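You operate a simulated robot arm through the tools that you are given. There is no shell and no other tool.

You are at the controls of a simulated robot arm. One attempt, no reset.

TASK
Run the oil of the orange tank through the filter until it is clear.
Fine: push its hose on, open the white lever, switch on at the grey on-off knob; then switch off and shut the lever. Where these are worked on the way, their far stop is far enough and under half their travel is too little: grey on-off knob, white lever.

The check looks at the end state, three seconds after you hand in, the way a careful person would. Anything else that was tipped, shoved, dropped, spilled or broken makes it a failure.

THE ROBOT
A 6-joint arm with a two-finger parallel gripper, fixed in place. Base frame: the origin is at the foot of the arm, x ahead of it, y to its left, z up; the work surface is at about z = 800. Lengths are in mm, angles in degrees, forces in N, time in s.
With the tool pointing down near the work surface it reaches from about 380 to 880 mm from the base axis. Its first joint turns from -115.0 to 115.0 degrees. Payload 3.43 kg.
The TCP is the grasp point between the finger pads, 34 mm short of the fingertips. In the tool frame z runs along the fingers and y along their closing line. Largest opening 128 mm; finger width 24, thickness 12; the body of the gripper, 48 by 130 mm, starts 96 mm behind the TCP.
Orientation is told as [roll, pitch, yaw] about the base's x, y, z axes, in that order, counted from this pose: with the fingers straight down and closing along the base's y, the tool's x points along the base's -x, its y along +y and its z along -z.

THE INTERFACE
- The arm moves only by the tool arm_command. Its argument "commands" is a list of rows, each a list of 3 entries, a list of its own where there are three numbers: the finger opening in m, from 0 to 0.128, then the shift along the base's x, y, z in m, then the turn, a rotation vector about the base's x, y, z in degrees. In form: [[grip, [x, y, z], [wx, wy, wz]], ...]. A call has 1 to 20 rows; each row is the pose to reach, as a shift and turn from the pose commanded when the call began. A row lasts 0.2 s, in which the tool goes at most 50 mm and 8.6 degrees; a call with a longer step from one row to the next is refused whole, and so is a gripper value outside its range. Where a pose cannot be reached the arm comes as near as it can. A force on the tool above 90 N (or 10 N above the force at the start of the call, whichever is more), or a blocked arm, ends the call early, and 0.2 s more pass. The fingers move at their own pace (about 108 mm/s each) and stop on an object; they squeeze with about 28 N. The grip force told is the motor's: it shows also when the fingers shut on nothing. Time passes only in rows, and 0.2 s behind the last, so rows that repeat a pose let the fingers close. The reply holds the time, the measured pose of the TCP, the force on the tool along the base axes, the opening and the grip force, in the units named above and with some noise, with the torque about the TCP (base axes, N m) and any sound that the robot's microphone picked up.
- Cameras (640 x 400 px; columns grow to the right, rows downward): "scene" is fixed at [401.1, -499.2, 1441.7]; the picture's right is [0.94, -0.34, 0.00], its down [-0.16, -0.46, -0.87] and it looks along [0.29, 0.82, -0.49] (base axes); focal length 364 px, centre (320, 200). "wrist" rides on the gripper at [76, -11, -160] in the tool frame; the picture's right is [0.15, 0.99, 0.00], its down [-0.88, 0.13, -0.46] and it looks along [-0.45, 0.07, 0.89] (tool axes); focal length 234 px, centre (320, 200). There is no depth. A picture from a camera that has moved, and an enlarged one, comes with that camera's place and axes in the base frame and with its lens.
- get_image(camera): a new picture of that camera. No time passes.
- lift_body(by): slides the trunk up (or, below 0, down) by that many mm; the arm rides with it, the base frame stays. It gives what a move gives, with no picture.
- close_up(camera, box): a new picture of the part [left, top, right, bottom] of that camera's present view, enlarged. No time passes.
- sign_off(): hands the job in; it is judged then, once.

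Places have to be worked out from the pictures, the camera data and where the tool is seen. Open the gripper and draw the arm clear of the work before you hand the job in, unless the task says otherwise.

The tools are called after "Call:" by a JSON object that holds its "op" and its "data". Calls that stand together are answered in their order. arm_command: Moves the arm, as the interface text tells. Its arguments: {"type":"object","properties":{"commands":{"type":"array","items":{"type":"array"}}},"required":["commands"]} The other tools are called the same way: lift_body (by) slides the trunk up or down; get_image (camera) takes a picture; close_up (camera, box) takes an enlarged picture of a part of a camera's view; sign_off () hands the job in.

At the start:

```text
t: 0.0
ee_pos: [409.9, 392.4, 1188.3]
tool_rot: [0.0, 0.0, 0.0]
ft_force: [0.3, 0.3, -0.7]
ft_torque: [-0.03, 0.0, 0.02]
opening: 127.9
gripper_force: 0.0
trunk travel left (down, up): [-625.0, 165.0]
```

scene: 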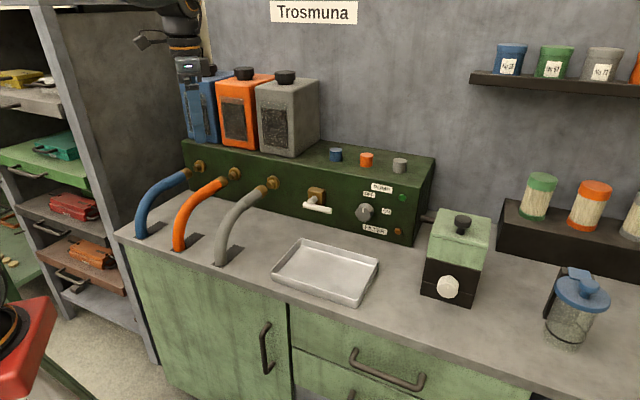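
wrist: 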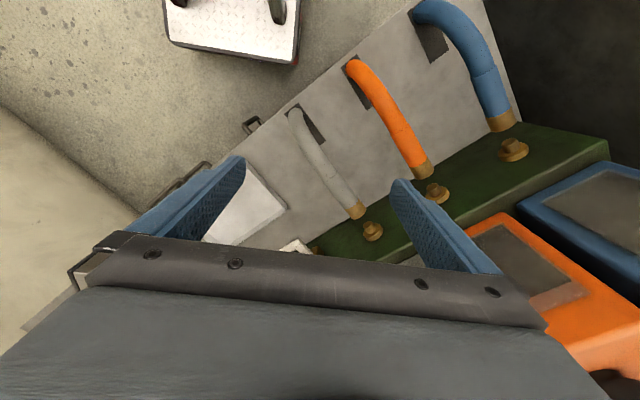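

I begin by looking closely at the machine, hoses and controls in the scene view.

Call:
{"op": "close_up", "data": {"camera": "scene", "box": [120, 130, 300, 270]}}

Call:
{"op": "close_up", "data": {"camera": "scene", "box": [280, 130, 440, 250]}}

Call:
{"op": "close_up", "data": {"camera": "wrist", "box": [240, 0, 640, 280]}}

Call:
{"op": "close_up", "data": {"camera": "scene", "box": [130, 0, 330, 160]}}

```text
2.86 times, centred on (210, 200) of scene
camera zoom: at [401.1, -499.2, 1441.7], right [0.94, -0.34, 0.0], down [-0.16, -0.46, -0.87], along [0.29, 0.82, -0.49], focal length 1041 px, centre (634, 200)
```

zoom: 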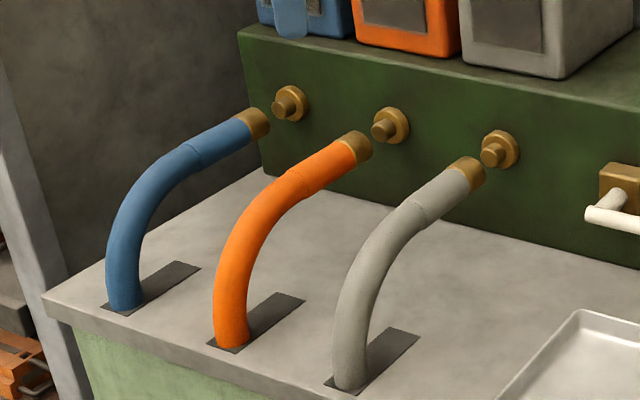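

```text
3.33 times, centred on (360, 190) of scene
camera zoom: at [401.1, -499.2, 1441.7], right [0.94, -0.34, 0.0], down [-0.16, -0.46, -0.87], along [0.29, 0.82, -0.49], focal length 1215 px, centre (187, 233)
```

zoom: 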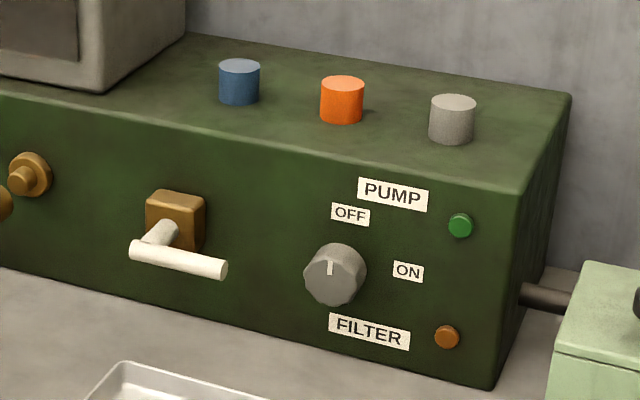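

```text
1.43 times, centred on (440, 140) of wrist
camera zoom: at [335.3, 382.0, 1347.6], right [-0.15, 0.99, 0.0], down [0.88, 0.13, 0.46], along [0.45, 0.07, -0.89], focal length 334 px, centre (149, 286)
```

zoom: 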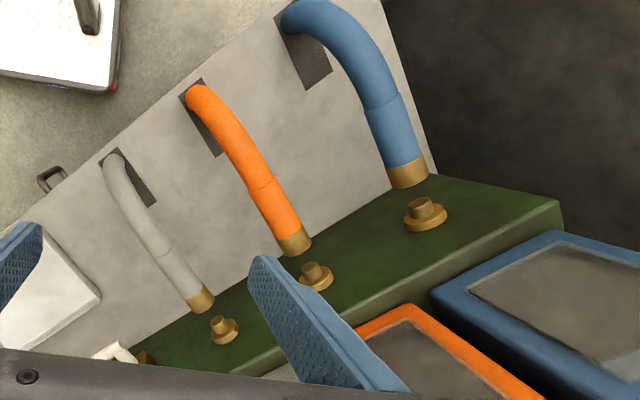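

```text
2.50 times, centred on (230, 80) of scene
camera zoom: at [401.1, -499.2, 1441.7], right [0.94, -0.34, 0.0], down [-0.16, -0.46, -0.87], along [0.29, 0.82, -0.49], focal length 911 px, centre (545, 500)
```

zoom: 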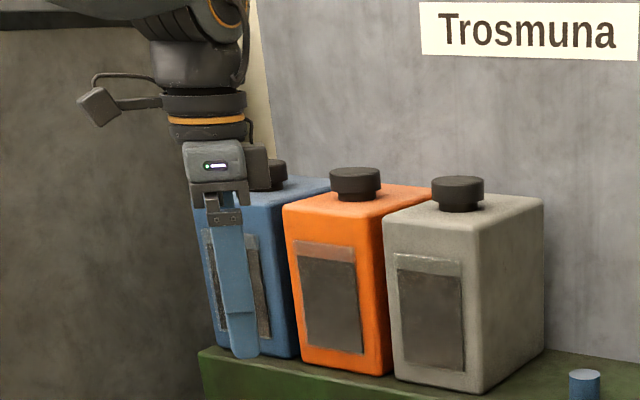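

The geometry from the two views: the machine is turned 45° (its face runs along e=(0.71,-0.71), inward n=(0.71,0.71)). I put the orange nozzle at about [503,654,913] and the orange hose end at about [455,598,917]. I turn the tool 45° in yaw so it lines up with the panel.

Call:
{"op": "arm_command", "data": {"commands": [[0.128, [0.01, -0.01, 0], [0, 0, 7.5]], [0.128, [0.02, -0.02, 0], [0, 0, 15]], [0.128, [0.03, -0.03, 0], [0, 0, 22.5]], [0.128, [0.04, -0.04, 0], [0, 0, 30]], [0.128, [0.04, -0.04, 0], [0, 0, 37.5]], [0.128, [0.04, -0.04, 0], [0, 0, 45]]]}}

```text
t: 1.4
ee_pos: [449.2, 352.4, 1187.5]
tool_rot: [0.1, -0.1, 45.3]
ft_force: [0.1, 0.3, -0.2]
ft_torque: [0.03, -0.01, 0.02]
opening: 128.0
gripper_force: 0.1
trunk travel left (down, up): [-625.0, 165.0]
```

Yaw is at 45° as intended. Now I tilt the tool 45° towards the panel (about e) and lower it a little, so the wrist camera sees the front.

Call:
{"op": "arm_command", "data": {"commands": [[0.128, [0, 0, -0.01], [5.3, -5.3, 0]], [0.128, [0, 0, -0.02], [10.6, -10.6, 0]], [0.128, [0, 0, -0.03], [15.9, -15.9, 0]], [0.128, [0, 0, -0.04], [21.2, -21.2, 0]], [0.128, [0, 0, -0.05], [26.5, -26.5, 0]], [0.128, [0, 0, -0.06], [31.8, -31.8, 0]]]}}

Call:
{"op": "get_image", "data": {"camera": "wrist"}}

Call:
{"op": "get_image", "data": {"camera": "scene"}}

```text
t: 2.8
ee_pos: [451.2, 351.7, 1127.7]
tool_rot: [-0.2, -45.1, 45.1]
ft_force: [0.8, -0.3, -0.7]
ft_torque: [-0.03, 0.02, 0.0]
opening: 127.9
gripper_force: 0.1
trunk travel left (down, up): [-625.0, 165.0]
```

```text
taken
camera wrist: at [341.3, 227.4, 1187.2], right [-0.77, 0.63, -0.11], down [0.12, 0.3, 0.94], along [0.62, 0.72, -0.31], focal length 234 px, centre (320, 200)
```

wrist: 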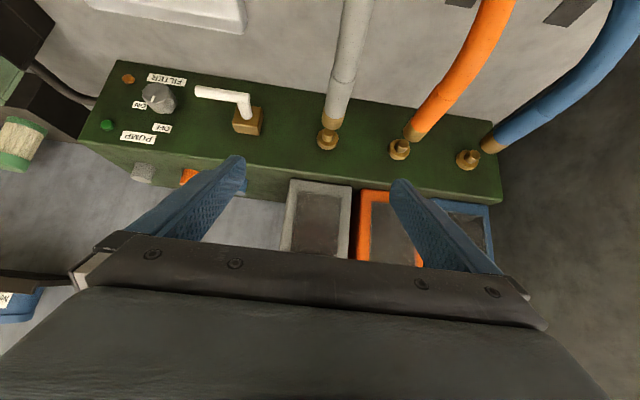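

```text
taken
```

scene: 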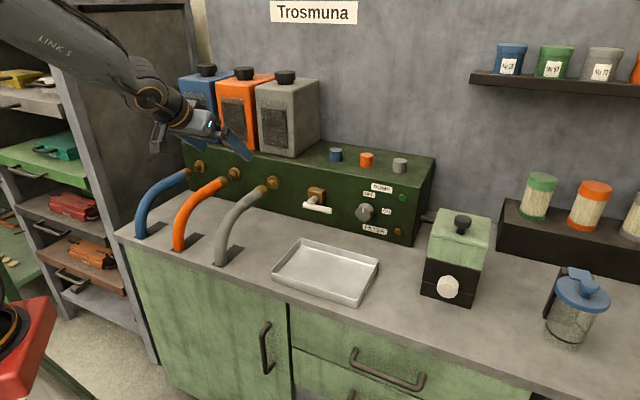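

The wrist view (upside down) now shows the whole face; I enlarge it for details.

Call:
{"op": "close_up", "data": {"camera": "wrist", "box": [80, 50, 280, 190]}}

Call:
{"op": "close_up", "data": {"camera": "wrist", "box": [300, 50, 520, 200]}}

Call:
{"op": "close_up", "data": {"camera": "scene", "box": [170, 60, 410, 220]}}

```text
2.86 times, centred on (180, 120) of wrist
camera zoom: at [341.3, 227.4, 1187.2], right [-0.77, 0.63, -0.11], down [0.12, 0.3, 0.94], along [0.62, 0.72, -0.31], focal length 669 px, centre (720, 429)
```

zoom: 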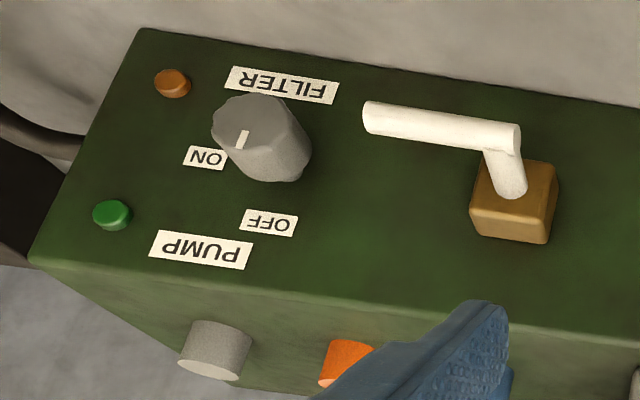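

```text
2.67 times, centred on (410, 125) of wrist
camera zoom: at [341.3, 227.4, 1187.2], right [-0.77, 0.63, -0.11], down [0.12, 0.3, 0.94], along [0.62, 0.72, -0.31], focal length 624 px, centre (80, 400)
```

zoom: 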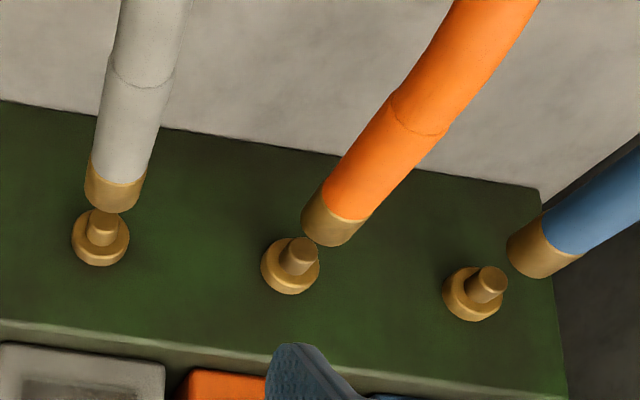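

```text
2.50 times, centred on (290, 140) of scene
camera zoom: at [401.1, -499.2, 1441.7], right [0.94, -0.34, 0.0], down [-0.16, -0.46, -0.87], along [0.29, 0.82, -0.49], focal length 911 px, centre (395, 350)
```

zoom: 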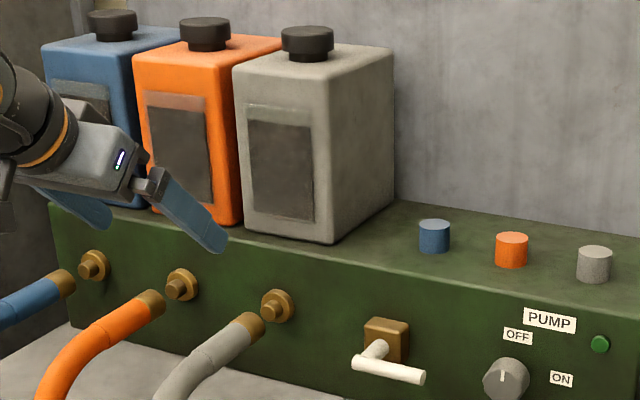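

The hose's straight part runs along n at about e=-103 and z≈915, from a seam at n≈657 to the ring end at n≈755. I move the open gripper, still tilted 45°, to a standoff above and behind that section.

Call:
{"op": "arm_command", "data": {"commands": [[0.128, [-0.017, 0.032, -0.015], [0, 0, 0]], [0.128, [-0.034, 0.064, -0.03], [0, 0, 0]], [0.128, [-0.051, 0.096, -0.046], [0, 0, 0]], [0.128, [-0.068, 0.128, -0.062], [0, 0, 0]], [0.128, [-0.0856, 0.1596, -0.078], [0, 0, 0]], [0.128, [-0.0856, 0.1596, -0.078], [0, 0, 0]]]}}

Call:
{"op": "get_image", "data": {"camera": "wrist"}}

Call:
{"op": "get_image", "data": {"camera": "scene"}}

```text
t: 4.2
ee_pos: [363.9, 513.5, 1048.4]
tool_rot: [0.0, -45.0, 45.1]
ft_force: [0.0, -0.5, 0.3]
ft_torque: [0.01, 0.02, -0.04]
opening: 128.0
gripper_force: 0.1
trunk travel left (down, up): [-625.0, 165.0]
```

```text
taken
camera wrist: at [255.5, 387.7, 1108.8], right [-0.77, 0.63, -0.1], down [0.12, 0.3, 0.94], along [0.62, 0.72, -0.31], focal length 234 px, centre (320, 200)
```

wrist: 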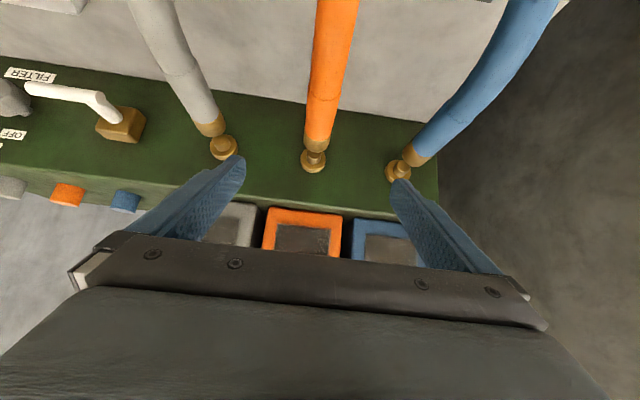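

```text
taken
```

scene: 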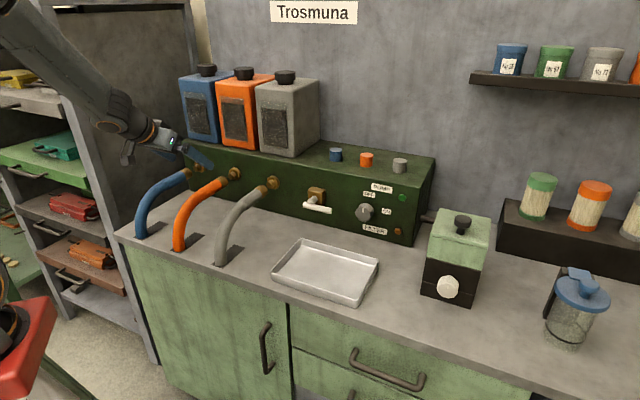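

The hose lies centred between the fingers. I descend along the tool axis to straddle the straight section behind the brass ring, keeping the gripper open.

Call:
{"op": "arm_command", "data": {"commands": [[0.128, [0.0005, -0.0005, -0.025], [0, 0, 0]], [0.128, [0.001, -0.0005, -0.05], [0, 0, 0]], [0.128, [0.013, 0.011, -0.067], [0, 0, 0]], [0.128, [0.025, 0.023, -0.084], [0, 0, 0]], [0.128, [0.037, 0.035, -0.101], [0, 0, 0]], [0.128, [0.049, 0.047, -0.118], [0, 0, 0]], [0.128, [0.061, 0.059, -0.135], [0, 0, 0]], [0.128, [0.061, 0.059, -0.135], [0, 0, 0]]]}}

Call:
{"op": "get_image", "data": {"camera": "wrist"}}

Call:
{"op": "close_up", "data": {"camera": "scene", "box": [90, 80, 330, 240]}}

```text
t: 6.0
ee_pos: [423.7, 570.5, 915.2]
tool_rot: [-0.1, -44.9, 45.1]
ft_force: [0.4, 0.8, 0.0]
ft_torque: [-0.01, -0.04, 0.03]
opening: 128.0
gripper_force: 0.0
trunk travel left (down, up): [-625.0, 165.0]
```

```text
taken
camera wrist: at [316.1, 446.0, 974.3], right [-0.77, 0.63, -0.1], down [0.12, 0.31, 0.94], along [0.62, 0.72, -0.31], focal length 234 px, centre (320, 200)
```

wrist: 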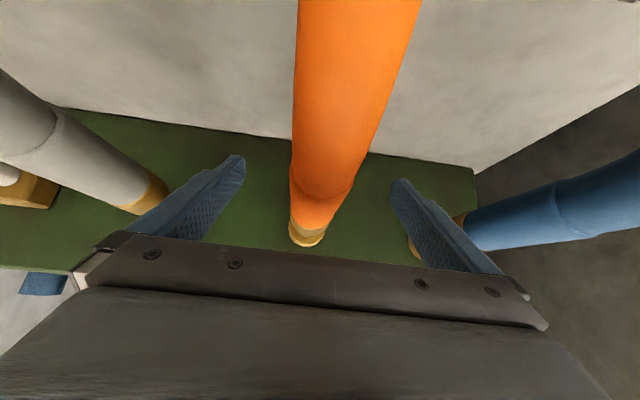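

```text
2.50 times, centred on (210, 160) of scene
camera zoom: at [401.1, -499.2, 1441.7], right [0.94, -0.34, 0.0], down [-0.16, -0.46, -0.87], along [0.29, 0.82, -0.49], focal length 911 px, centre (595, 300)
```

zoom: 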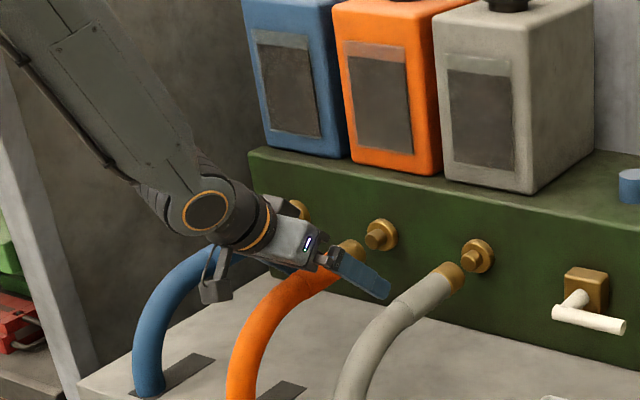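

The hose is between the fingers with no contact force. I close the gripper on it.

Call:
{"op": "arm_command", "data": {"commands": [[0.08, [0, 0, 0], [0, 0, 0]], [0.03, [0, 0, 0], [0, 0, 0]], [0.02, [0, 0, 0], [0, 0, 0]], [0.02, [0, 0, 0], [0, 0, 0]]]}}

Call:
{"op": "get_image", "data": {"camera": "wrist"}}

```text
t: 7.0
ee_pos: [427.8, 568.7, 914.4]
tool_rot: [0.0, -45.0, 44.7]
ft_force: [22.4, -21.9, 0.5]
ft_torque: [-0.28, 0.14, 0.84]
opening: 35.7
gripper_force: 44.5
trunk travel left (down, up): [-625.0, 165.0]
```

```text
taken
camera wrist: at [318.1, 444.1, 974.4], right [-0.77, 0.63, -0.1], down [0.12, 0.3, 0.94], along [0.63, 0.72, -0.31], focal length 234 px, centre (320, 200)
```

wrist: 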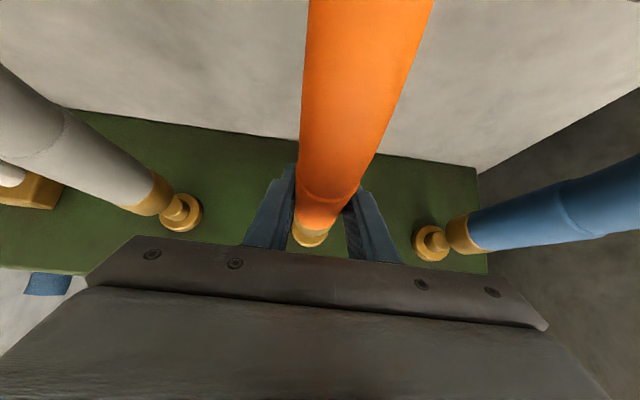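

Gripped at 35.7 mm, with about 31 N of side load: the hose axis is a few mm further along +e than my tool. I shift along e to relieve it.

Call:
{"op": "arm_command", "data": {"commands": [[0.02, [0.0015, -0.0015, 0], [0, 0, 0]], [0.02, [0.003, -0.003, 0], [0, 0, 0]], [0.02, [0.003, -0.003, 0], [0, 0, 0]]]}}

```text
t: 7.8
ee_pos: [428.1, 568.0, 914.7]
tool_rot: [0.1, -44.9, 45.0]
ft_force: [1.0, -2.8, 0.5]
ft_torque: [0.39, 0.23, -1.22]
opening: 35.7
gripper_force: 44.9
trunk travel left (down, up): [-625.0, 165.0]
```

Side load is gone. Now I push the hose along n in small steps, watching the force.

Call:
{"op": "arm_command", "data": {"commands": [[0.02, [0.0035, 0.0035, 0], [0, 0, 0]], [0.02, [0.007, 0.007, 0], [0, 0, 0]], [0.02, [0.0105, 0.0105, 0], [0, 0, 0]], [0.02, [0.014, 0.014, 0], [0, 0, 0]], [0.02, [0.0175, 0.0175, 0], [0, 0, 0]], [0.02, [0.0212, 0.0212, 0], [0, 0, 0]]]}}

Call:
{"op": "get_image", "data": {"camera": "wrist"}}

Call:
{"op": "close_up", "data": {"camera": "scene", "box": [150, 130, 300, 230]}}

```text
t: 9.2
ee_pos: [448.4, 590.8, 914.9]
tool_rot: [0.1, -44.9, 45.1]
ft_force: [-19.2, 13.8, -2.7]
ft_torque: [-0.22, 0.02, -0.62]
opening: 35.6
gripper_force: 44.7
trunk travel left (down, up): [-625.0, 165.0]
```

```text
taken
camera wrist: at [340.5, 465.3, 974.6], right [-0.77, 0.63, -0.1], down [0.12, 0.31, 0.94], along [0.62, 0.72, -0.31], focal length 234 px, centre (320, 200)
```

wrist: 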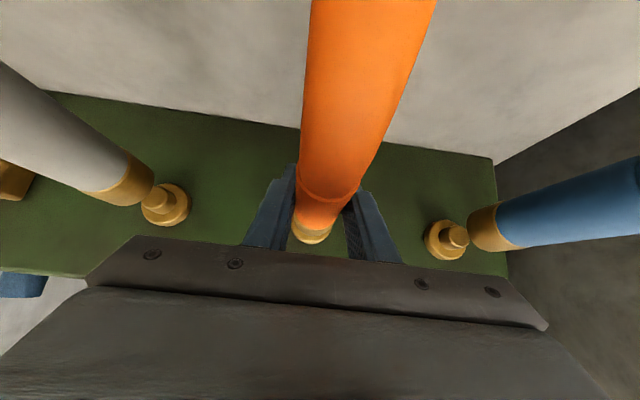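

```text
4.00 times, centred on (225, 180) of scene
camera zoom: at [401.1, -499.2, 1441.7], right [0.94, -0.34, 0.0], down [-0.16, -0.46, -0.87], along [0.29, 0.82, -0.49], focal length 1458 px, centre (700, 280)
```

zoom: 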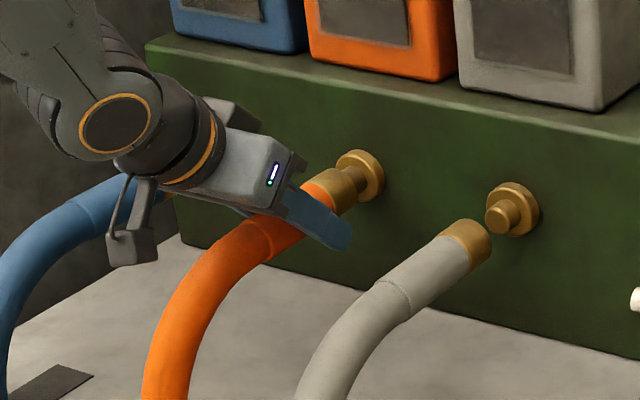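

The ring has reached the nozzle tip; 23 N of side load toward -e shows the slide direction is slightly left of n. I correct sideways and then go on along that direction.

Call:
{"op": "arm_command", "data": {"commands": [[0.02, [-0.0011, 0.0011, 0], [0, 0, 0]], [0.02, [-0.0022, 0.0022, 0], [0, 0, 0]], [0.02, [0.0, 0.005, 0], [0, 0, 0]], [0.02, [0.0022, 0.0076, 0], [0, 0, 0]], [0.02, [0.0044, 0.0103, 0], [0, 0, 0]]]}}

```text
t: 10.4
ee_pos: [456.6, 597.5, 916.3]
tool_rot: [0.0, -45.0, 44.8]
ft_force: [12.3, -16.4, -0.6]
ft_torque: [-0.41, -0.06, 1.0]
opening: 35.4
gripper_force: 45.4
trunk travel left (down, up): [-625.0, 165.0]
```

Overcorrected slightly (20 N the other way); I split the difference and push 15 mm more.

Call:
{"op": "arm_command", "data": {"commands": [[0.02, [0.0013, -0.0013, 0], [0, 0, 0]], [0.02, [0.0036, 0.0011, 0], [0, 0, 0]], [0.02, [0.0059, 0.0036, 0], [0, 0, 0]], [0.02, [0.0082, 0.006, 0], [0, 0, 0]], [0.02, [0.0105, 0.0085, 0], [0, 0, 0]], [0.02, [0.0115, 0.0096, 0], [0, 0, 0]]]}}

Call:
{"op": "close_up", "data": {"camera": "scene", "box": [150, 130, 300, 230]}}

```text
t: 11.8
ee_pos: [463.3, 605.3, 914.1]
tool_rot: [0.0, -44.8, 45.0]
ft_force: [-18.1, -59.9, 15.4]
ft_torque: [0.01, 0.03, 0.57]
opening: 35.7
gripper_force: 44.9
trunk travel left (down, up): [-625.0, 165.0]
```

```text
4.00 times, centred on (225, 180) of scene
camera zoom: at [401.1, -499.2, 1441.7], right [0.94, -0.34, 0.0], down [-0.16, -0.46, -0.87], along [0.29, 0.82, -0.49], focal length 1458 px, centre (700, 280)
```

zoom: 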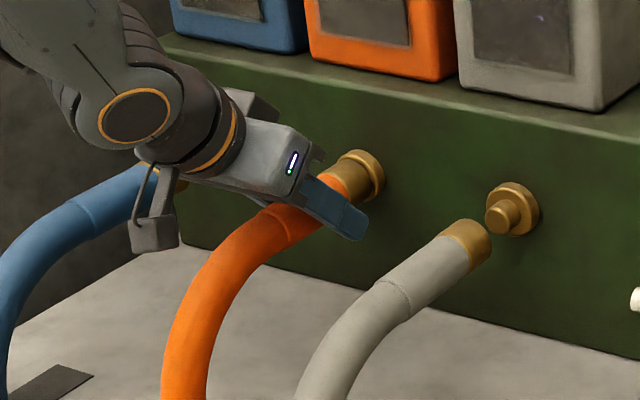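

The push force rose to ~55 N and the ring appears to be against the flange. I zoom in to check whether it's seated.

Call:
{"op": "close_up", "data": {"camera": "scene", "box": [215, 155, 265, 195]}}

Call:
{"op": "get_image", "data": {"camera": "wrist"}}

```text
10.00 times, centred on (240, 175) of scene
camera zoom: at [401.1, -499.2, 1441.7], right [0.94, -0.34, 0.0], down [-0.16, -0.46, -0.87], along [0.29, 0.82, -0.49], focal length 3645 px, centre (1120, 450)
```

zoom: 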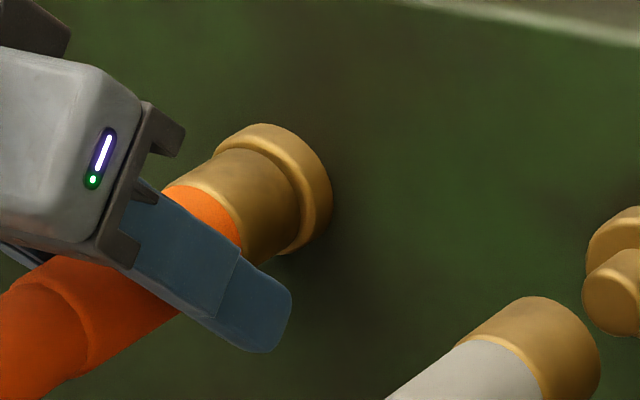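

```text
taken
camera wrist: at [355.0, 480.1, 974.7], right [-0.77, 0.63, -0.1], down [0.12, 0.31, 0.94], along [0.62, 0.72, -0.31], focal length 234 px, centre (320, 200)
```

wrist: 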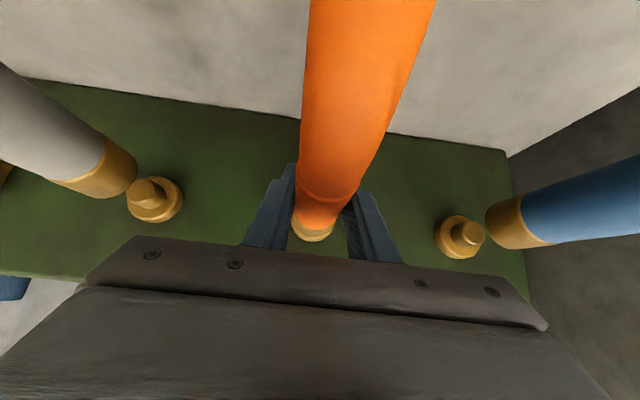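

The ring is flush on the flange: seated. I relax the push, then open the gripper.

Call:
{"op": "arm_command", "data": {"commands": [[0.02, [-0.001, -0.003, 0], [0, 0, 0]], [0.02, [-0.001, -0.003, 0], [0, 0, 0]], [0.06, [-0.001, -0.003, 0], [0, 0, 0]], [0.1, [-0.001, -0.003, 0], [0, 0, 0]], [0.128, [-0.001, -0.003, 0], [0, 0, 0]], [0.128, [-0.001, -0.003, 0], [0, 0, 0]]]}}

Call:
{"op": "close_up", "data": {"camera": "scene", "box": [150, 130, 300, 230]}}

Call:
{"op": "get_image", "data": {"camera": "wrist"}}

```text
t: 13.2
ee_pos: [464.6, 605.3, 914.4]
tool_rot: [0.0, -45.0, 45.1]
ft_force: [-0.1, 0.7, -0.2]
ft_torque: [-0.02, 0.02, 0.02]
opening: 128.0
gripper_force: 0.0
trunk travel left (down, up): [-625.0, 165.0]
```

```text
4.00 times, centred on (225, 180) of scene
camera zoom: at [401.1, -499.2, 1441.7], right [0.94, -0.34, 0.0], down [-0.16, -0.46, -0.87], along [0.29, 0.82, -0.49], focal length 1458 px, centre (700, 280)
```

zoom: 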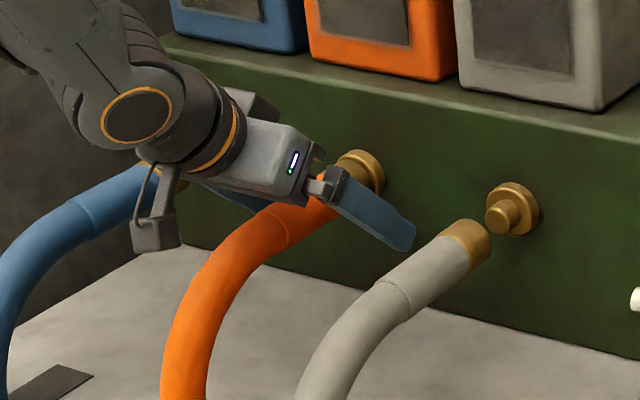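

```text
taken
camera wrist: at [355.9, 481.3, 974.1], right [-0.77, 0.63, -0.1], down [0.12, 0.31, 0.94], along [0.62, 0.72, -0.31], focal length 234 px, centre (320, 200)
```

wrist: 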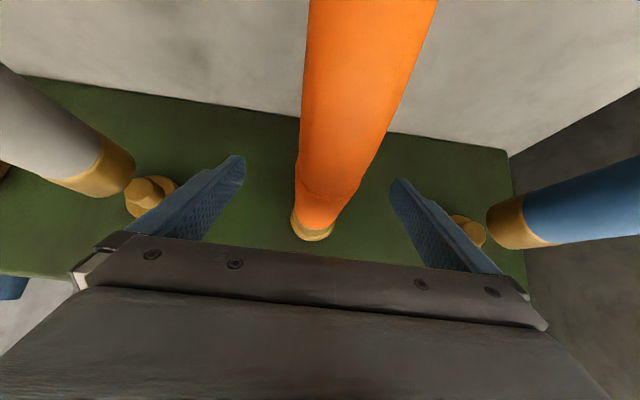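

The hose stays seated after release. I back the gripper off along its axis, clear of the hose.

Call:
{"op": "arm_command", "data": {"commands": [[0.128, [-0.012, -0.012, 0.017], [0, 0, 0]], [0.128, [-0.027, -0.027, 0.038], [0, 0, 0]], [0.128, [-0.042, -0.042, 0.059], [0, 0, 0]], [0.128, [-0.059, -0.059, 0.083], [0, 0, 0]], [0.128, [-0.077, -0.077, 0.109], [0, 0, 0]], [0.128, [-0.085, -0.085, 0.14], [0, 0, 0]], [0.128, [-0.085, -0.085, 0.14], [0, 0, 0]]]}}

Call:
{"op": "get_image", "data": {"camera": "scene"}}

```text
t: 14.8
ee_pos: [377.9, 520.7, 1054.3]
tool_rot: [-0.1, -44.9, 45.0]
ft_force: [0.9, 1.1, -0.6]
ft_torque: [-0.02, 0.02, 0.0]
opening: 128.0
gripper_force: 0.0
trunk travel left (down, up): [-625.0, 165.0]
```

```text
taken
```

scene: 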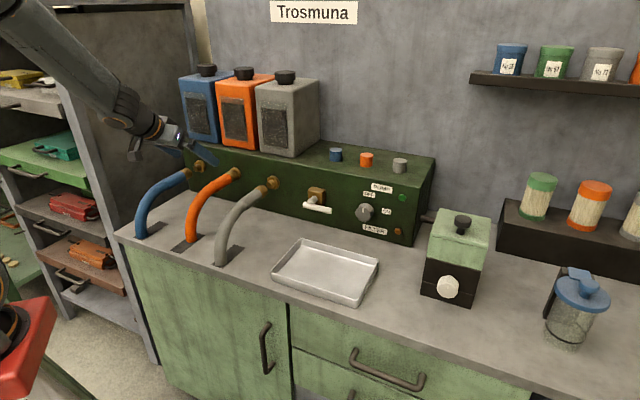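

The orange hose is on. Now I travel across to the lever, closing the fingers and tilting to about 60° for a frontal look.

Call:
{"op": "arm_command", "data": {"commands": [[0.128, [0.027, -0.021, 0], [0, 0, 0]], [0.128, [0.054, -0.042, 0], [0, 0, 0]], [0.1, [0.081, -0.063, 0], [0, 0, 0]], [0.06, [0.108, -0.084, 0], [2.1, -2.1, 0]], [0.03, [0.135, -0.105, 0], [4.2, -4.2, 0]], [0.0, [0.162, -0.126, 0], [6.4, -6.4, 0]], [0.0, [0.189, -0.147, -0.01], [8.5, -8.5, 0]], [0.0, [0.216, -0.168, -0.02], [10.6, -10.6, 0]], [0.0, [0.243, -0.189, -0.03], [10.6, -10.6, 0]], [0.0, [0.271, -0.21, -0.045], [10.6, -10.6, 0]], [0.0, [0.271, -0.21, -0.045], [10.6, -10.6, 0]]]}}

Call:
{"op": "get_image", "data": {"camera": "wrist"}}

Call:
{"op": "get_image", "data": {"camera": "scene"}}

```text
t: 17.2
ee_pos: [545.8, 450.2, 1013.8]
tool_rot: [3.7, -59.5, 31.5]
ft_force: [0.1, -0.5, -1.0]
ft_torque: [0.03, 0.05, 0.02]
opening: 0.0
gripper_force: 28.0
out of reach, approached as far as the arm can: row 4, 5, 6, 7, 8, 9, 10, 11
trunk travel left (down, up): [-625.0, 165.0]
```

```text
taken
camera wrist: at [410.2, 340.3, 1030.3], right [-0.63, 0.77, -0.09], down [-0.01, 0.11, 0.99], along [0.78, 0.62, -0.06], focal length 234 px, centre (320, 200)
```

wrist: 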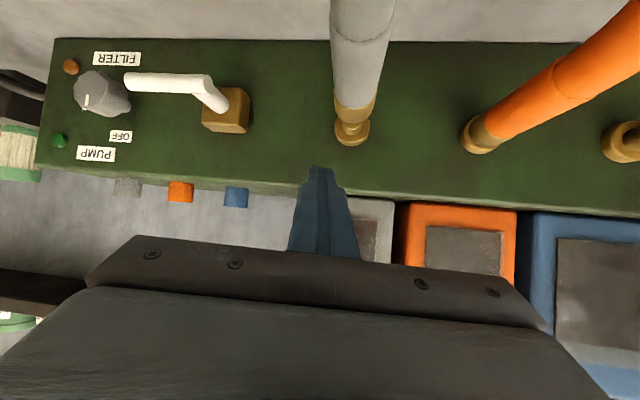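

```text
taken
```

scene: 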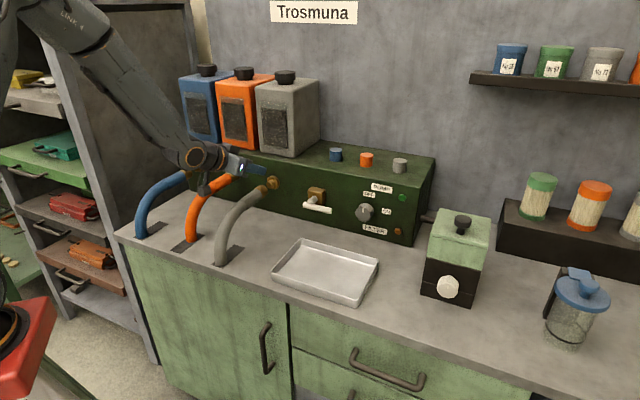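

The arm stalled at a wrist configuration limit (yaw 31° instead of 45°). I check what the commanded pose now is by holding still for one row.

Call:
{"op": "arm_command", "data": {"commands": [[0.0, [0, 0, 0.001], [0, 0, 0]]]}}

```text
t: 17.6
ee_pos: [545.2, 449.2, 1016.9]
tool_rot: [3.7, -59.5, 31.5]
ft_force: [0.0, 0.2, 0.0]
ft_torque: [0.03, 0.03, 0.01]
opening: 0.1
gripper_force: 27.8
trunk travel left (down, up): [-625.0, 165.0]
```

The commanded pose follows the reached one. I untilt to about 15° while rising and moving back towards the earlier free pose, to switch the wrist branch.

Call:
{"op": "arm_command", "data": {"commands": [[0.0, [-0.015, -0.011, 0.018], [-3.9, 6.4, 0]], [0.0, [-0.03, -0.022, 0.036], [-7.8, 12.8, 0]], [0.0, [-0.045, -0.033, 0.054], [-11.7, 19.2, 0]], [0.0, [-0.06, -0.044, 0.072], [-15.6, 25.6, 0]], [0.0, [-0.075, -0.058, 0.09], [-19.5, 32, 0]], [0.0, [-0.095, -0.07, 0.11], [-23.5, 38.4, 0]], [0.0, [-0.095, -0.07, 0.11], [-23.5, 38.4, 0]]]}}

```text
t: 19.2
ee_pos: [445.8, 380.1, 1130.4]
tool_rot: [3.8, -14.5, 31.6]
ft_force: [0.5, -0.3, 1.1]
ft_torque: [-0.01, 0.0, 0.03]
opening: 0.0
gripper_force: 28.5
out of reach, approached as far as the arm can: row 2, 3, 4
trunk travel left (down, up): [-625.0, 165.0]
```

Good. Now I correct the yaw to 45° and remove the roll while sliding to the right, over the lever side.

Call:
{"op": "arm_command", "data": {"commands": [[0.0, [0.02, -0.02, 0], [-0.8, -0.5, 3.1]], [0.0, [0.04, -0.04, 0], [-1.6, -1.0, 6.2]], [0.0, [0.06, -0.06, 0], [-2.4, -1.5, 9.4]], [0.0, [0.08, -0.08, 0], [-3.1, -1.9, 12.5]], [0.0, [0.1, -0.11, 0], [-3.1, -1.9, 12.5]], [0.0, [0.12, -0.14, 0], [-3.1, -1.9, 12.5]], [0.0, [0.12, -0.14, 0], [-3.1, -1.9, 12.5]]]}}

```text
t: 20.8
ee_pos: [566.6, 240.1, 1131.5]
tool_rot: [0.0, -14.2, 45.0]
ft_force: [0.3, -1.2, -0.5]
ft_torque: [0.03, 0.01, 0.0]
opening: 0.0
gripper_force: 28.2
trunk travel left (down, up): [-625.0, 165.0]
```

Orientation is clean now. I tilt to about 60° here and check that it is reachable.

Call:
{"op": "arm_command", "data": {"commands": [[0.0, [0, 0, 0], [5.3, -5.3, 0]], [0.0, [0, 0, -0.01], [10.6, -10.6, 0]], [0.0, [0, 0, -0.02], [15.9, -15.9, 0]], [0.0, [0, 0, -0.03], [21.2, -21.2, 0]], [0.0, [0, 0, -0.04], [26.5, -26.5, 0]], [0.0, [0, 0, -0.05], [31.8, -31.8, 0]], [0.0, [0, 0, -0.05], [32.4, -32.4, 0]]]}}

Call:
{"op": "get_image", "data": {"camera": "wrist"}}

Call:
{"op": "get_image", "data": {"camera": "scene"}}

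```text
t: 22.4
ee_pos: [567.0, 239.2, 1080.4]
tool_rot: [0.1, -60.0, 44.8]
ft_force: [0.4, -0.3, -0.4]
ft_torque: [-0.01, 0.02, -0.01]
opening: 0.4
gripper_force: 28.6
trunk travel left (down, up): [-625.0, 165.0]
```

```text
taken
camera wrist: at [451.7, 108.1, 1094.2], right [-0.75, 0.65, -0.13], down [-0.06, 0.12, 0.99], along [0.66, 0.75, -0.06], focal length 234 px, centre (320, 200)
```

wrist: 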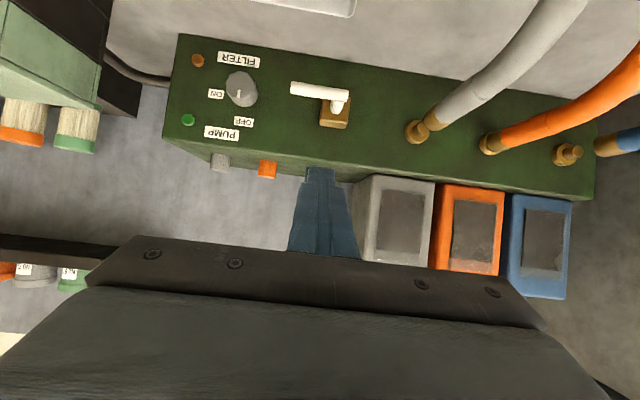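

```text
taken
```

scene: 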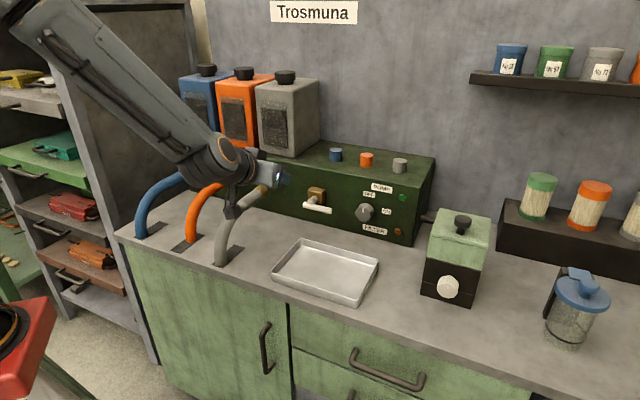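

That branch works. I enlarge the lever, knob and tank windows from here.

Call:
{"op": "close_up", "data": {"camera": "wrist", "box": [170, 30, 370, 155]}}

Call:
{"op": "close_up", "data": {"camera": "wrist", "box": [350, 100, 610, 300]}}

```text
3.20 times, centred on (270, 92) of wrist
camera zoom: at [451.7, 108.1, 1094.2], right [-0.75, 0.65, -0.13], down [-0.06, 0.12, 0.99], along [0.66, 0.75, -0.06], focal length 749 px, centre (480, 544)
```

zoom: 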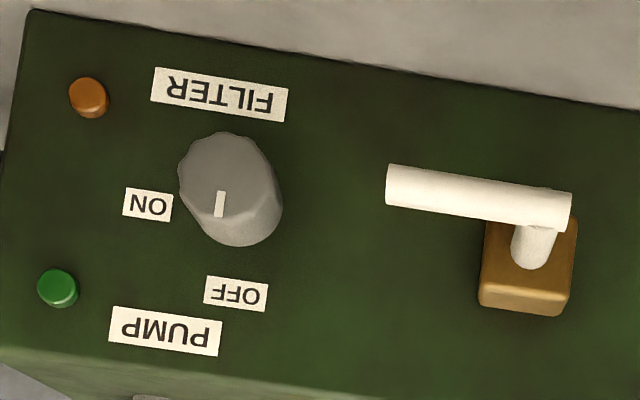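

```text
2.00 times, centred on (480, 200) of wrist
camera zoom: at [451.7, 108.1, 1094.2], right [-0.75, 0.65, -0.13], down [-0.06, 0.12, 0.99], along [0.66, 0.75, -0.06], focal length 468 px, centre (0, 200)
```

zoom: 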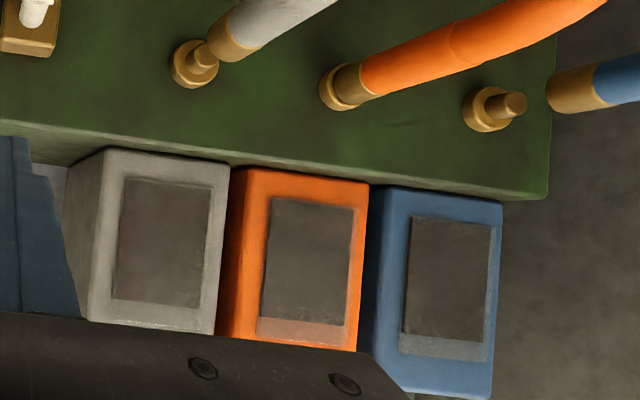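

Triangulation agrees: lever axis at e≈207, z≈911, handle at n≈743 reaching e≈283; knob at e≈371, z≈910, face n≈772. I bring the closed fingers just above the handle's outer end.

Call:
{"op": "arm_command", "data": {"commands": [[0.0, [0.025, 0.018, -0.013], [0, 0, 0]], [0.0, [0.05, 0.036, -0.027], [0, 0, 0]], [0.0, [0.075, 0.054, -0.04], [0, 0, 0]], [0.0, [0.1, 0.072, -0.053], [0, 0, 0]], [0.0, [0.125, 0.09, -0.067], [0, 0, 0]], [0.0, [0.1514, 0.1087, -0.08], [0, 0, 0]], [0.0, [0.1514, 0.1087, -0.108], [0, 0, 0]], [0.0, [0.1514, 0.1087, -0.135], [0, 0, 0]], [0.0, [0.1514, 0.1087, -0.135], [0, 0, 0]]]}}

Call:
{"op": "get_image", "data": {"camera": "wrist"}}

Call:
{"op": "close_up", "data": {"camera": "scene", "box": [240, 120, 440, 245]}}

```text
t: 24.4
ee_pos: [717.9, 351.5, 944.4]
tool_rot: [0.1, -60.0, 44.8]
ft_force: [-0.8, -0.4, -0.1]
ft_torque: [0.01, 0.01, 0.0]
opening: 0.2
gripper_force: 28.3
trunk travel left (down, up): [-625.0, 165.0]
```

```text
taken
camera wrist: at [603.2, 218.5, 958.6], right [-0.75, 0.65, -0.13], down [-0.06, 0.12, 0.99], along [0.66, 0.75, -0.06], focal length 234 px, centre (320, 200)
```

wrist: 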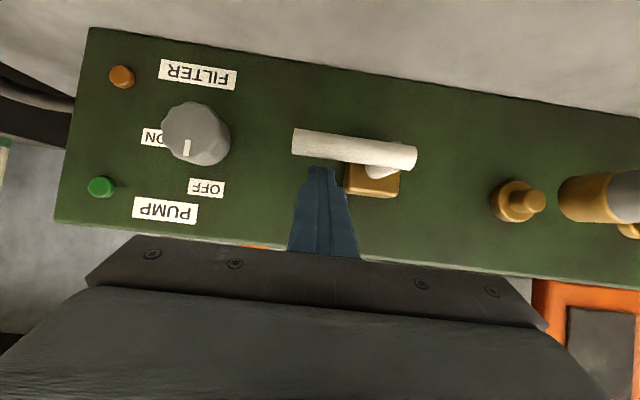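

```text
3.20 times, centred on (340, 182) of scene
camera zoom: at [401.1, -499.2, 1441.7], right [0.94, -0.34, 0.0], down [-0.16, -0.46, -0.87], along [0.29, 0.82, -0.49], focal length 1166 px, centre (256, 256)
```

zoom: 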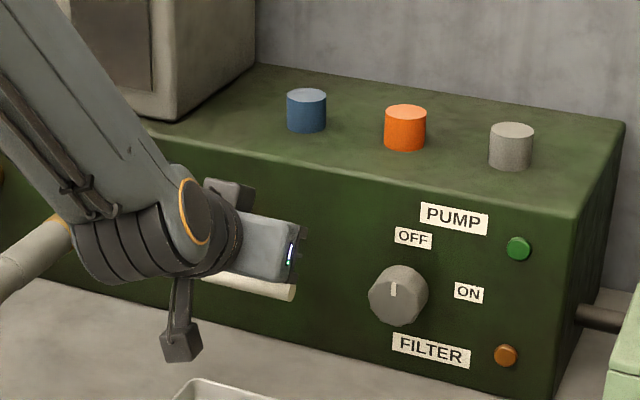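

The fingertips sit just above the handle. I press down gently in small steps to see whether it swings down.

Call:
{"op": "arm_command", "data": {"commands": [[0.0, [0, 0, -0.005], [0, 0, 0]], [0.0, [0, 0, -0.01], [0, 0, 0]], [0.0, [0, 0, -0.014], [0, 0, 0]], [0.0, [0, 0, -0.018], [0, 0, 0]], [0.0, [0, 0, -0.021], [0, 0, 0]]]}}

Call:
{"op": "get_image", "data": {"camera": "wrist"}}

```text
t: 25.6
ee_pos: [718.4, 350.1, 927.2]
tool_rot: [-0.1, -60.4, 45.0]
ft_force: [4.9, 2.4, 19.7]
ft_torque: [0.01, 0.17, 0.14]
opening: 0.0
gripper_force: 28.2
trunk travel left (down, up): [-625.0, 165.0]
```

```text
taken
camera wrist: at [604.1, 218.3, 940.7], right [-0.75, 0.65, -0.13], down [-0.06, 0.12, 0.99], along [0.66, 0.75, -0.05], focal length 234 px, centre (320, 200)
```

wrist: 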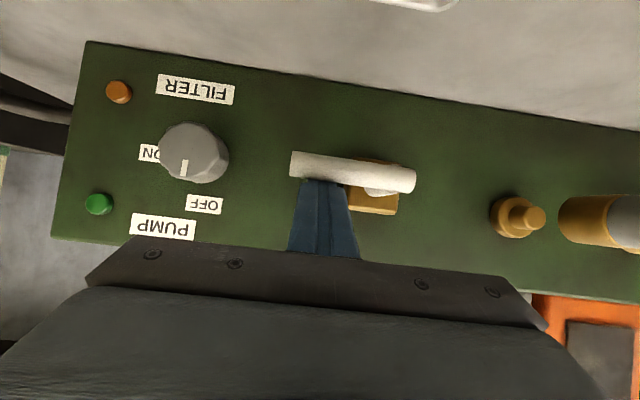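

Contact at z≈928 with 20 N. I press a few mm more to see whether it yields or is a hard stop.

Call:
{"op": "arm_command", "data": {"commands": [[0.0, [0, 0, -0.002], [0, 0, 0]], [0.0, [0, 0, -0.004], [0, 0, 0]], [0.0, [0, 0, -0.004], [0, 0, 0]]]}}

```text
t: 26.4
ee_pos: [720.4, 350.6, 926.2]
tool_rot: [-0.1, -60.6, 45.1]
ft_force: [4.7, 6.8, 46.7]
ft_torque: [-0.11, 0.29, 0.12]
opening: 0.0
gripper_force: 28.0
trunk travel left (down, up): [-625.0, 165.0]
```

Hard stop at 47 N: it doesn't go down, so it must open upward. I back out, dip under the handle and come forward beneath it.

Call:
{"op": "arm_command", "data": {"commands": [[0.0, [0, 0, 0.02], [0, 0, 0]], [0.0, [-0.03, -0.03, 0.03], [0, 0, 0]], [0.0, [-0.06, -0.06, 0.03], [0, 0, 0]], [0.0, [-0.085, -0.085, 0.03], [0, 0, 0]], [0.0, [-0.085, -0.085, -0.01], [0, 0, 0]], [0.0, [-0.085, -0.085, -0.05], [0, 0, 0]], [0.0, [-0.06, -0.061, -0.05], [0, 0, 0]], [0.0, [-0.035, -0.036, -0.05], [0, 0, 0]], [0.0, [-0.01, -0.012, -0.05], [0, 0, 0]], [0.0, [-0.01, -0.012, -0.05], [0, 0, 0]]]}}

Call:
{"op": "get_image", "data": {"camera": "wrist"}}

Call:
{"op": "get_image", "data": {"camera": "scene"}}

```text
t: 28.6
ee_pos: [708.1, 338.6, 869.9]
tool_rot: [0.2, -59.9, 44.8]
ft_force: [-0.8, 0.1, -0.3]
ft_torque: [0.0, -0.01, -0.02]
opening: 0.0
gripper_force: 28.4
trunk travel left (down, up): [-625.0, 165.0]
```

```text
taken
camera wrist: at [593.0, 206.5, 884.5], right [-0.75, 0.65, -0.13], down [-0.06, 0.12, 0.99], along [0.66, 0.75, -0.06], focal length 234 px, centre (320, 200)
```

wrist: 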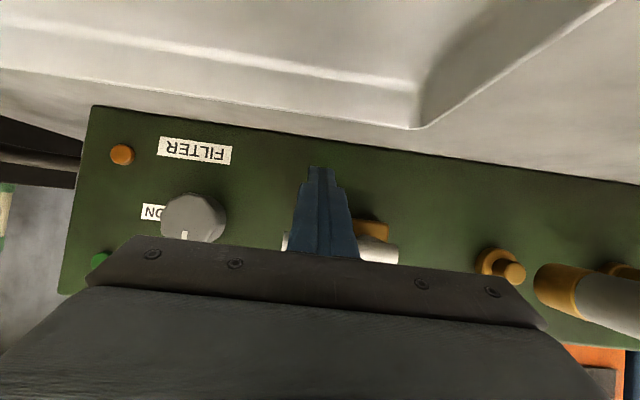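

```text
taken
```

scene: 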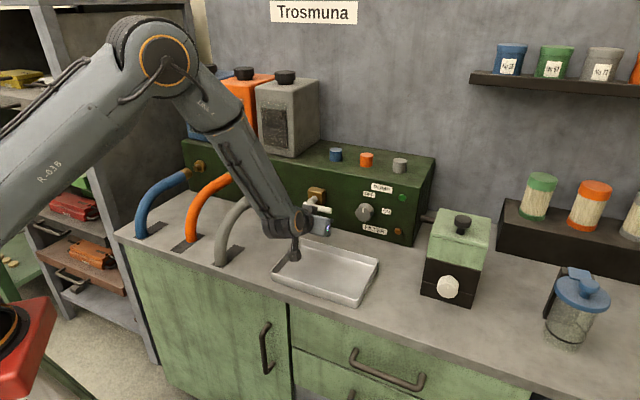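

The fingers are under the handle. I push up along the handle's arc, first about 20°, to see if it moves.

Call:
{"op": "arm_command", "data": {"commands": [[0.0, [0, 0, 0.008], [0, 0, 0]], [0.0, [0.0005, -0.0005, 0.016], [0, 0, 0]], [0.0, [0.001, -0.001, 0.02], [0, 0, 0]], [0.0, [0.002, -0.002, 0.025], [0, 0, 0]], [0.0, [0.003, -0.003, 0.03], [0, 0, 0]], [0.0, [0.004, -0.004, 0.036], [0, 0, 0]]]}}

Call:
{"op": "get_image", "data": {"camera": "wrist"}}

```text
t: 30.0
ee_pos: [710.4, 333.3, 904.9]
tool_rot: [0.1, -59.9, 44.9]
ft_force: [-14.0, -4.6, -4.2]
ft_torque: [0.0, -0.27, 0.2]
opening: 0.0
gripper_force: 28.3
trunk travel left (down, up): [-625.0, 165.0]
```

```text
taken
camera wrist: at [596.0, 201.3, 919.6], right [-0.75, 0.65, -0.13], down [-0.06, 0.13, 0.99], along [0.66, 0.75, -0.06], focal length 234 px, centre (320, 200)
```

wrist: 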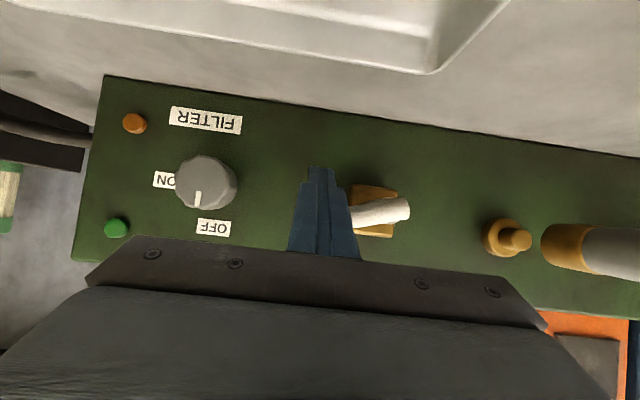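

It yields upward with little force. I carry on along the arc to the vertical.

Call:
{"op": "arm_command", "data": {"commands": [[0.0, [0.0007, -0.0007, 0.009], [0, 0, 0]], [0.0, [-0.0003, 0.0003, 0.017], [0, 0, 0]], [0.0, [-0.0013, 0.0013, 0.024], [0, 0, 0]], [0.0, [-0.004, 0.004, 0.032], [0, 0, 0]], [0.0, [-0.0068, 0.0068, 0.039], [0, 0, 0]], [0.0, [-0.011, 0.011, 0.046], [0, 0, 0]], [0.0, [-0.0158, 0.0158, 0.052], [0, 0, 0]], [0.0, [-0.0215, 0.0215, 0.057], [0, 0, 0]], [0.0, [-0.0275, 0.0275, 0.06], [0, 0, 0]], [0.0, [-0.0285, 0.0285, 0.06], [0, 0, 0]]]}}

Call:
{"op": "get_image", "data": {"camera": "wrist"}}

Call:
{"op": "get_image", "data": {"camera": "scene"}}

```text
t: 32.2
ee_pos: [684.6, 360.3, 965.9]
tool_rot: [0.1, -60.1, 44.8]
ft_force: [-7.3, -15.6, -2.4]
ft_torque: [0.27, -0.17, 0.26]
opening: 0.0
gripper_force: 27.9
trunk travel left (down, up): [-625.0, 165.0]
```

```text
taken
camera wrist: at [569.5, 229.2, 981.1], right [-0.75, 0.65, -0.13], down [-0.06, 0.12, 0.99], along [0.66, 0.75, -0.05], focal length 234 px, centre (320, 200)
```

wrist: 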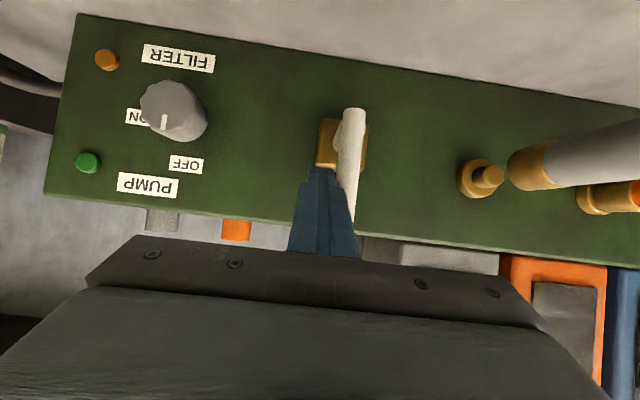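

```text
taken
```

scene: 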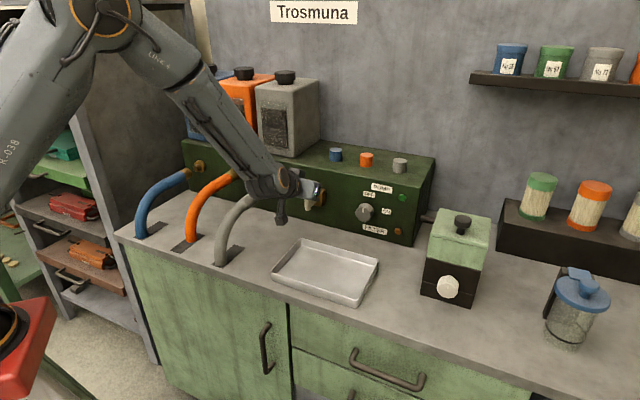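

The handle is nearly upright. I push a few mm more towards -e to feel for the far stop.

Call:
{"op": "arm_command", "data": {"commands": [[0.0, [-0.0022, 0.0022, 0], [0, 0, 0]], [0.0, [-0.0044, 0.0044, 0], [0, 0, 0]], [0.0, [-0.0058, 0.0058, 0], [0, 0, 0]], [0.0, [-0.0058, 0.0058, 0], [0, 0, 0]]]}}

Call:
{"op": "get_image", "data": {"camera": "wrist"}}

```text
t: 33.2
ee_pos: [682.2, 361.9, 967.0]
tool_rot: [0.3, -60.1, 44.1]
ft_force: [41.2, -43.9, 2.8]
ft_torque: [-0.3, -0.69, -0.27]
opening: 0.2
gripper_force: 28.3
trunk travel left (down, up): [-625.0, 165.0]
```

```text
taken
camera wrist: at [566.7, 231.2, 981.0], right [-0.74, 0.66, -0.12], down [-0.06, 0.12, 0.99], along [0.67, 0.74, -0.05], focal length 234 px, centre (320, 200)
```

wrist: 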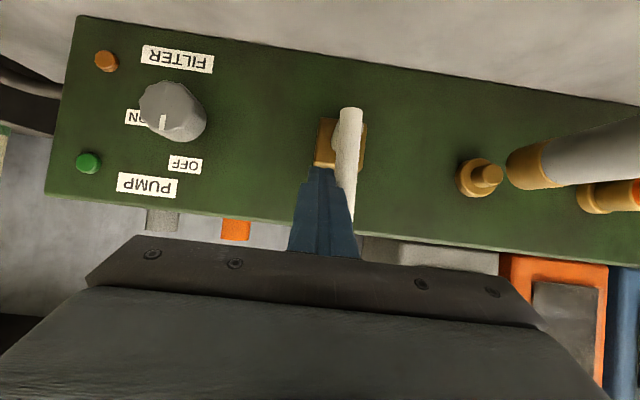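

Hard stop at ~60 N: lever fully open. I withdraw from the handle, move over toward the knob and raise the tilt to horizontal (90°).

Call:
{"op": "arm_command", "data": {"commands": [[0.0, [0.0057, -0.0057, 0], [0, 0, 0]], [0.0, [-0.015, -0.027, 0], [0, 0, 0]], [0.0, [-0.042, -0.054, 0.01], [0, 0, 0]], [0.0, [-0.066, -0.078, 0.03], [0, 0, 0]], [0.0, [-0.04, -0.104, 0.03], [5.3, -5.3, 0]], [0.0, [-0.014, -0.13, 0.03], [10.6, -10.6, 0]], [0.0, [0.012, -0.156, 0.03], [15.9, -15.9, 0]], [0.0, [0.036, -0.18, 0.03], [21.2, -21.2, 0]], [0.0, [0.036, -0.18, 0.03], [21.2, -21.2, 0]]]}}

Call:
{"op": "close_up", "data": {"camera": "scene", "box": [180, 60, 440, 245]}}

```text
t: 35.2
ee_pos: [714.7, 187.2, 994.2]
tool_rot: [82.7, -89.9, -37.8]
ft_force: [0.6, -0.2, 0.2]
ft_torque: [-0.01, 0.0, 0.02]
opening: 0.1
gripper_force: 27.7
trunk travel left (down, up): [-625.0, 165.0]
```

```text
2.16 times, centred on (310, 152) of scene
camera zoom: at [401.1, -499.2, 1441.7], right [0.94, -0.34, 0.0], down [-0.16, -0.46, -0.87], along [0.29, 0.82, -0.49], focal length 788 px, centre (342, 303)
```

zoom: 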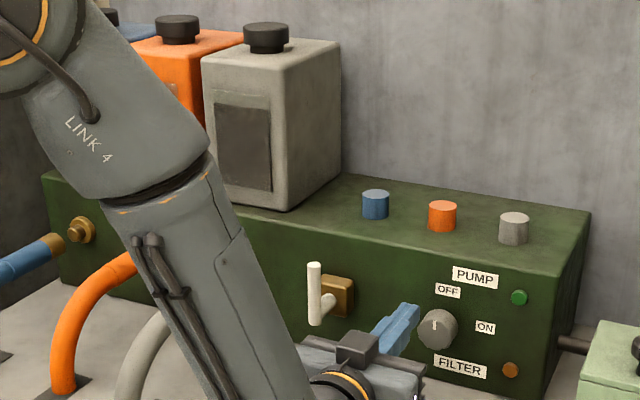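

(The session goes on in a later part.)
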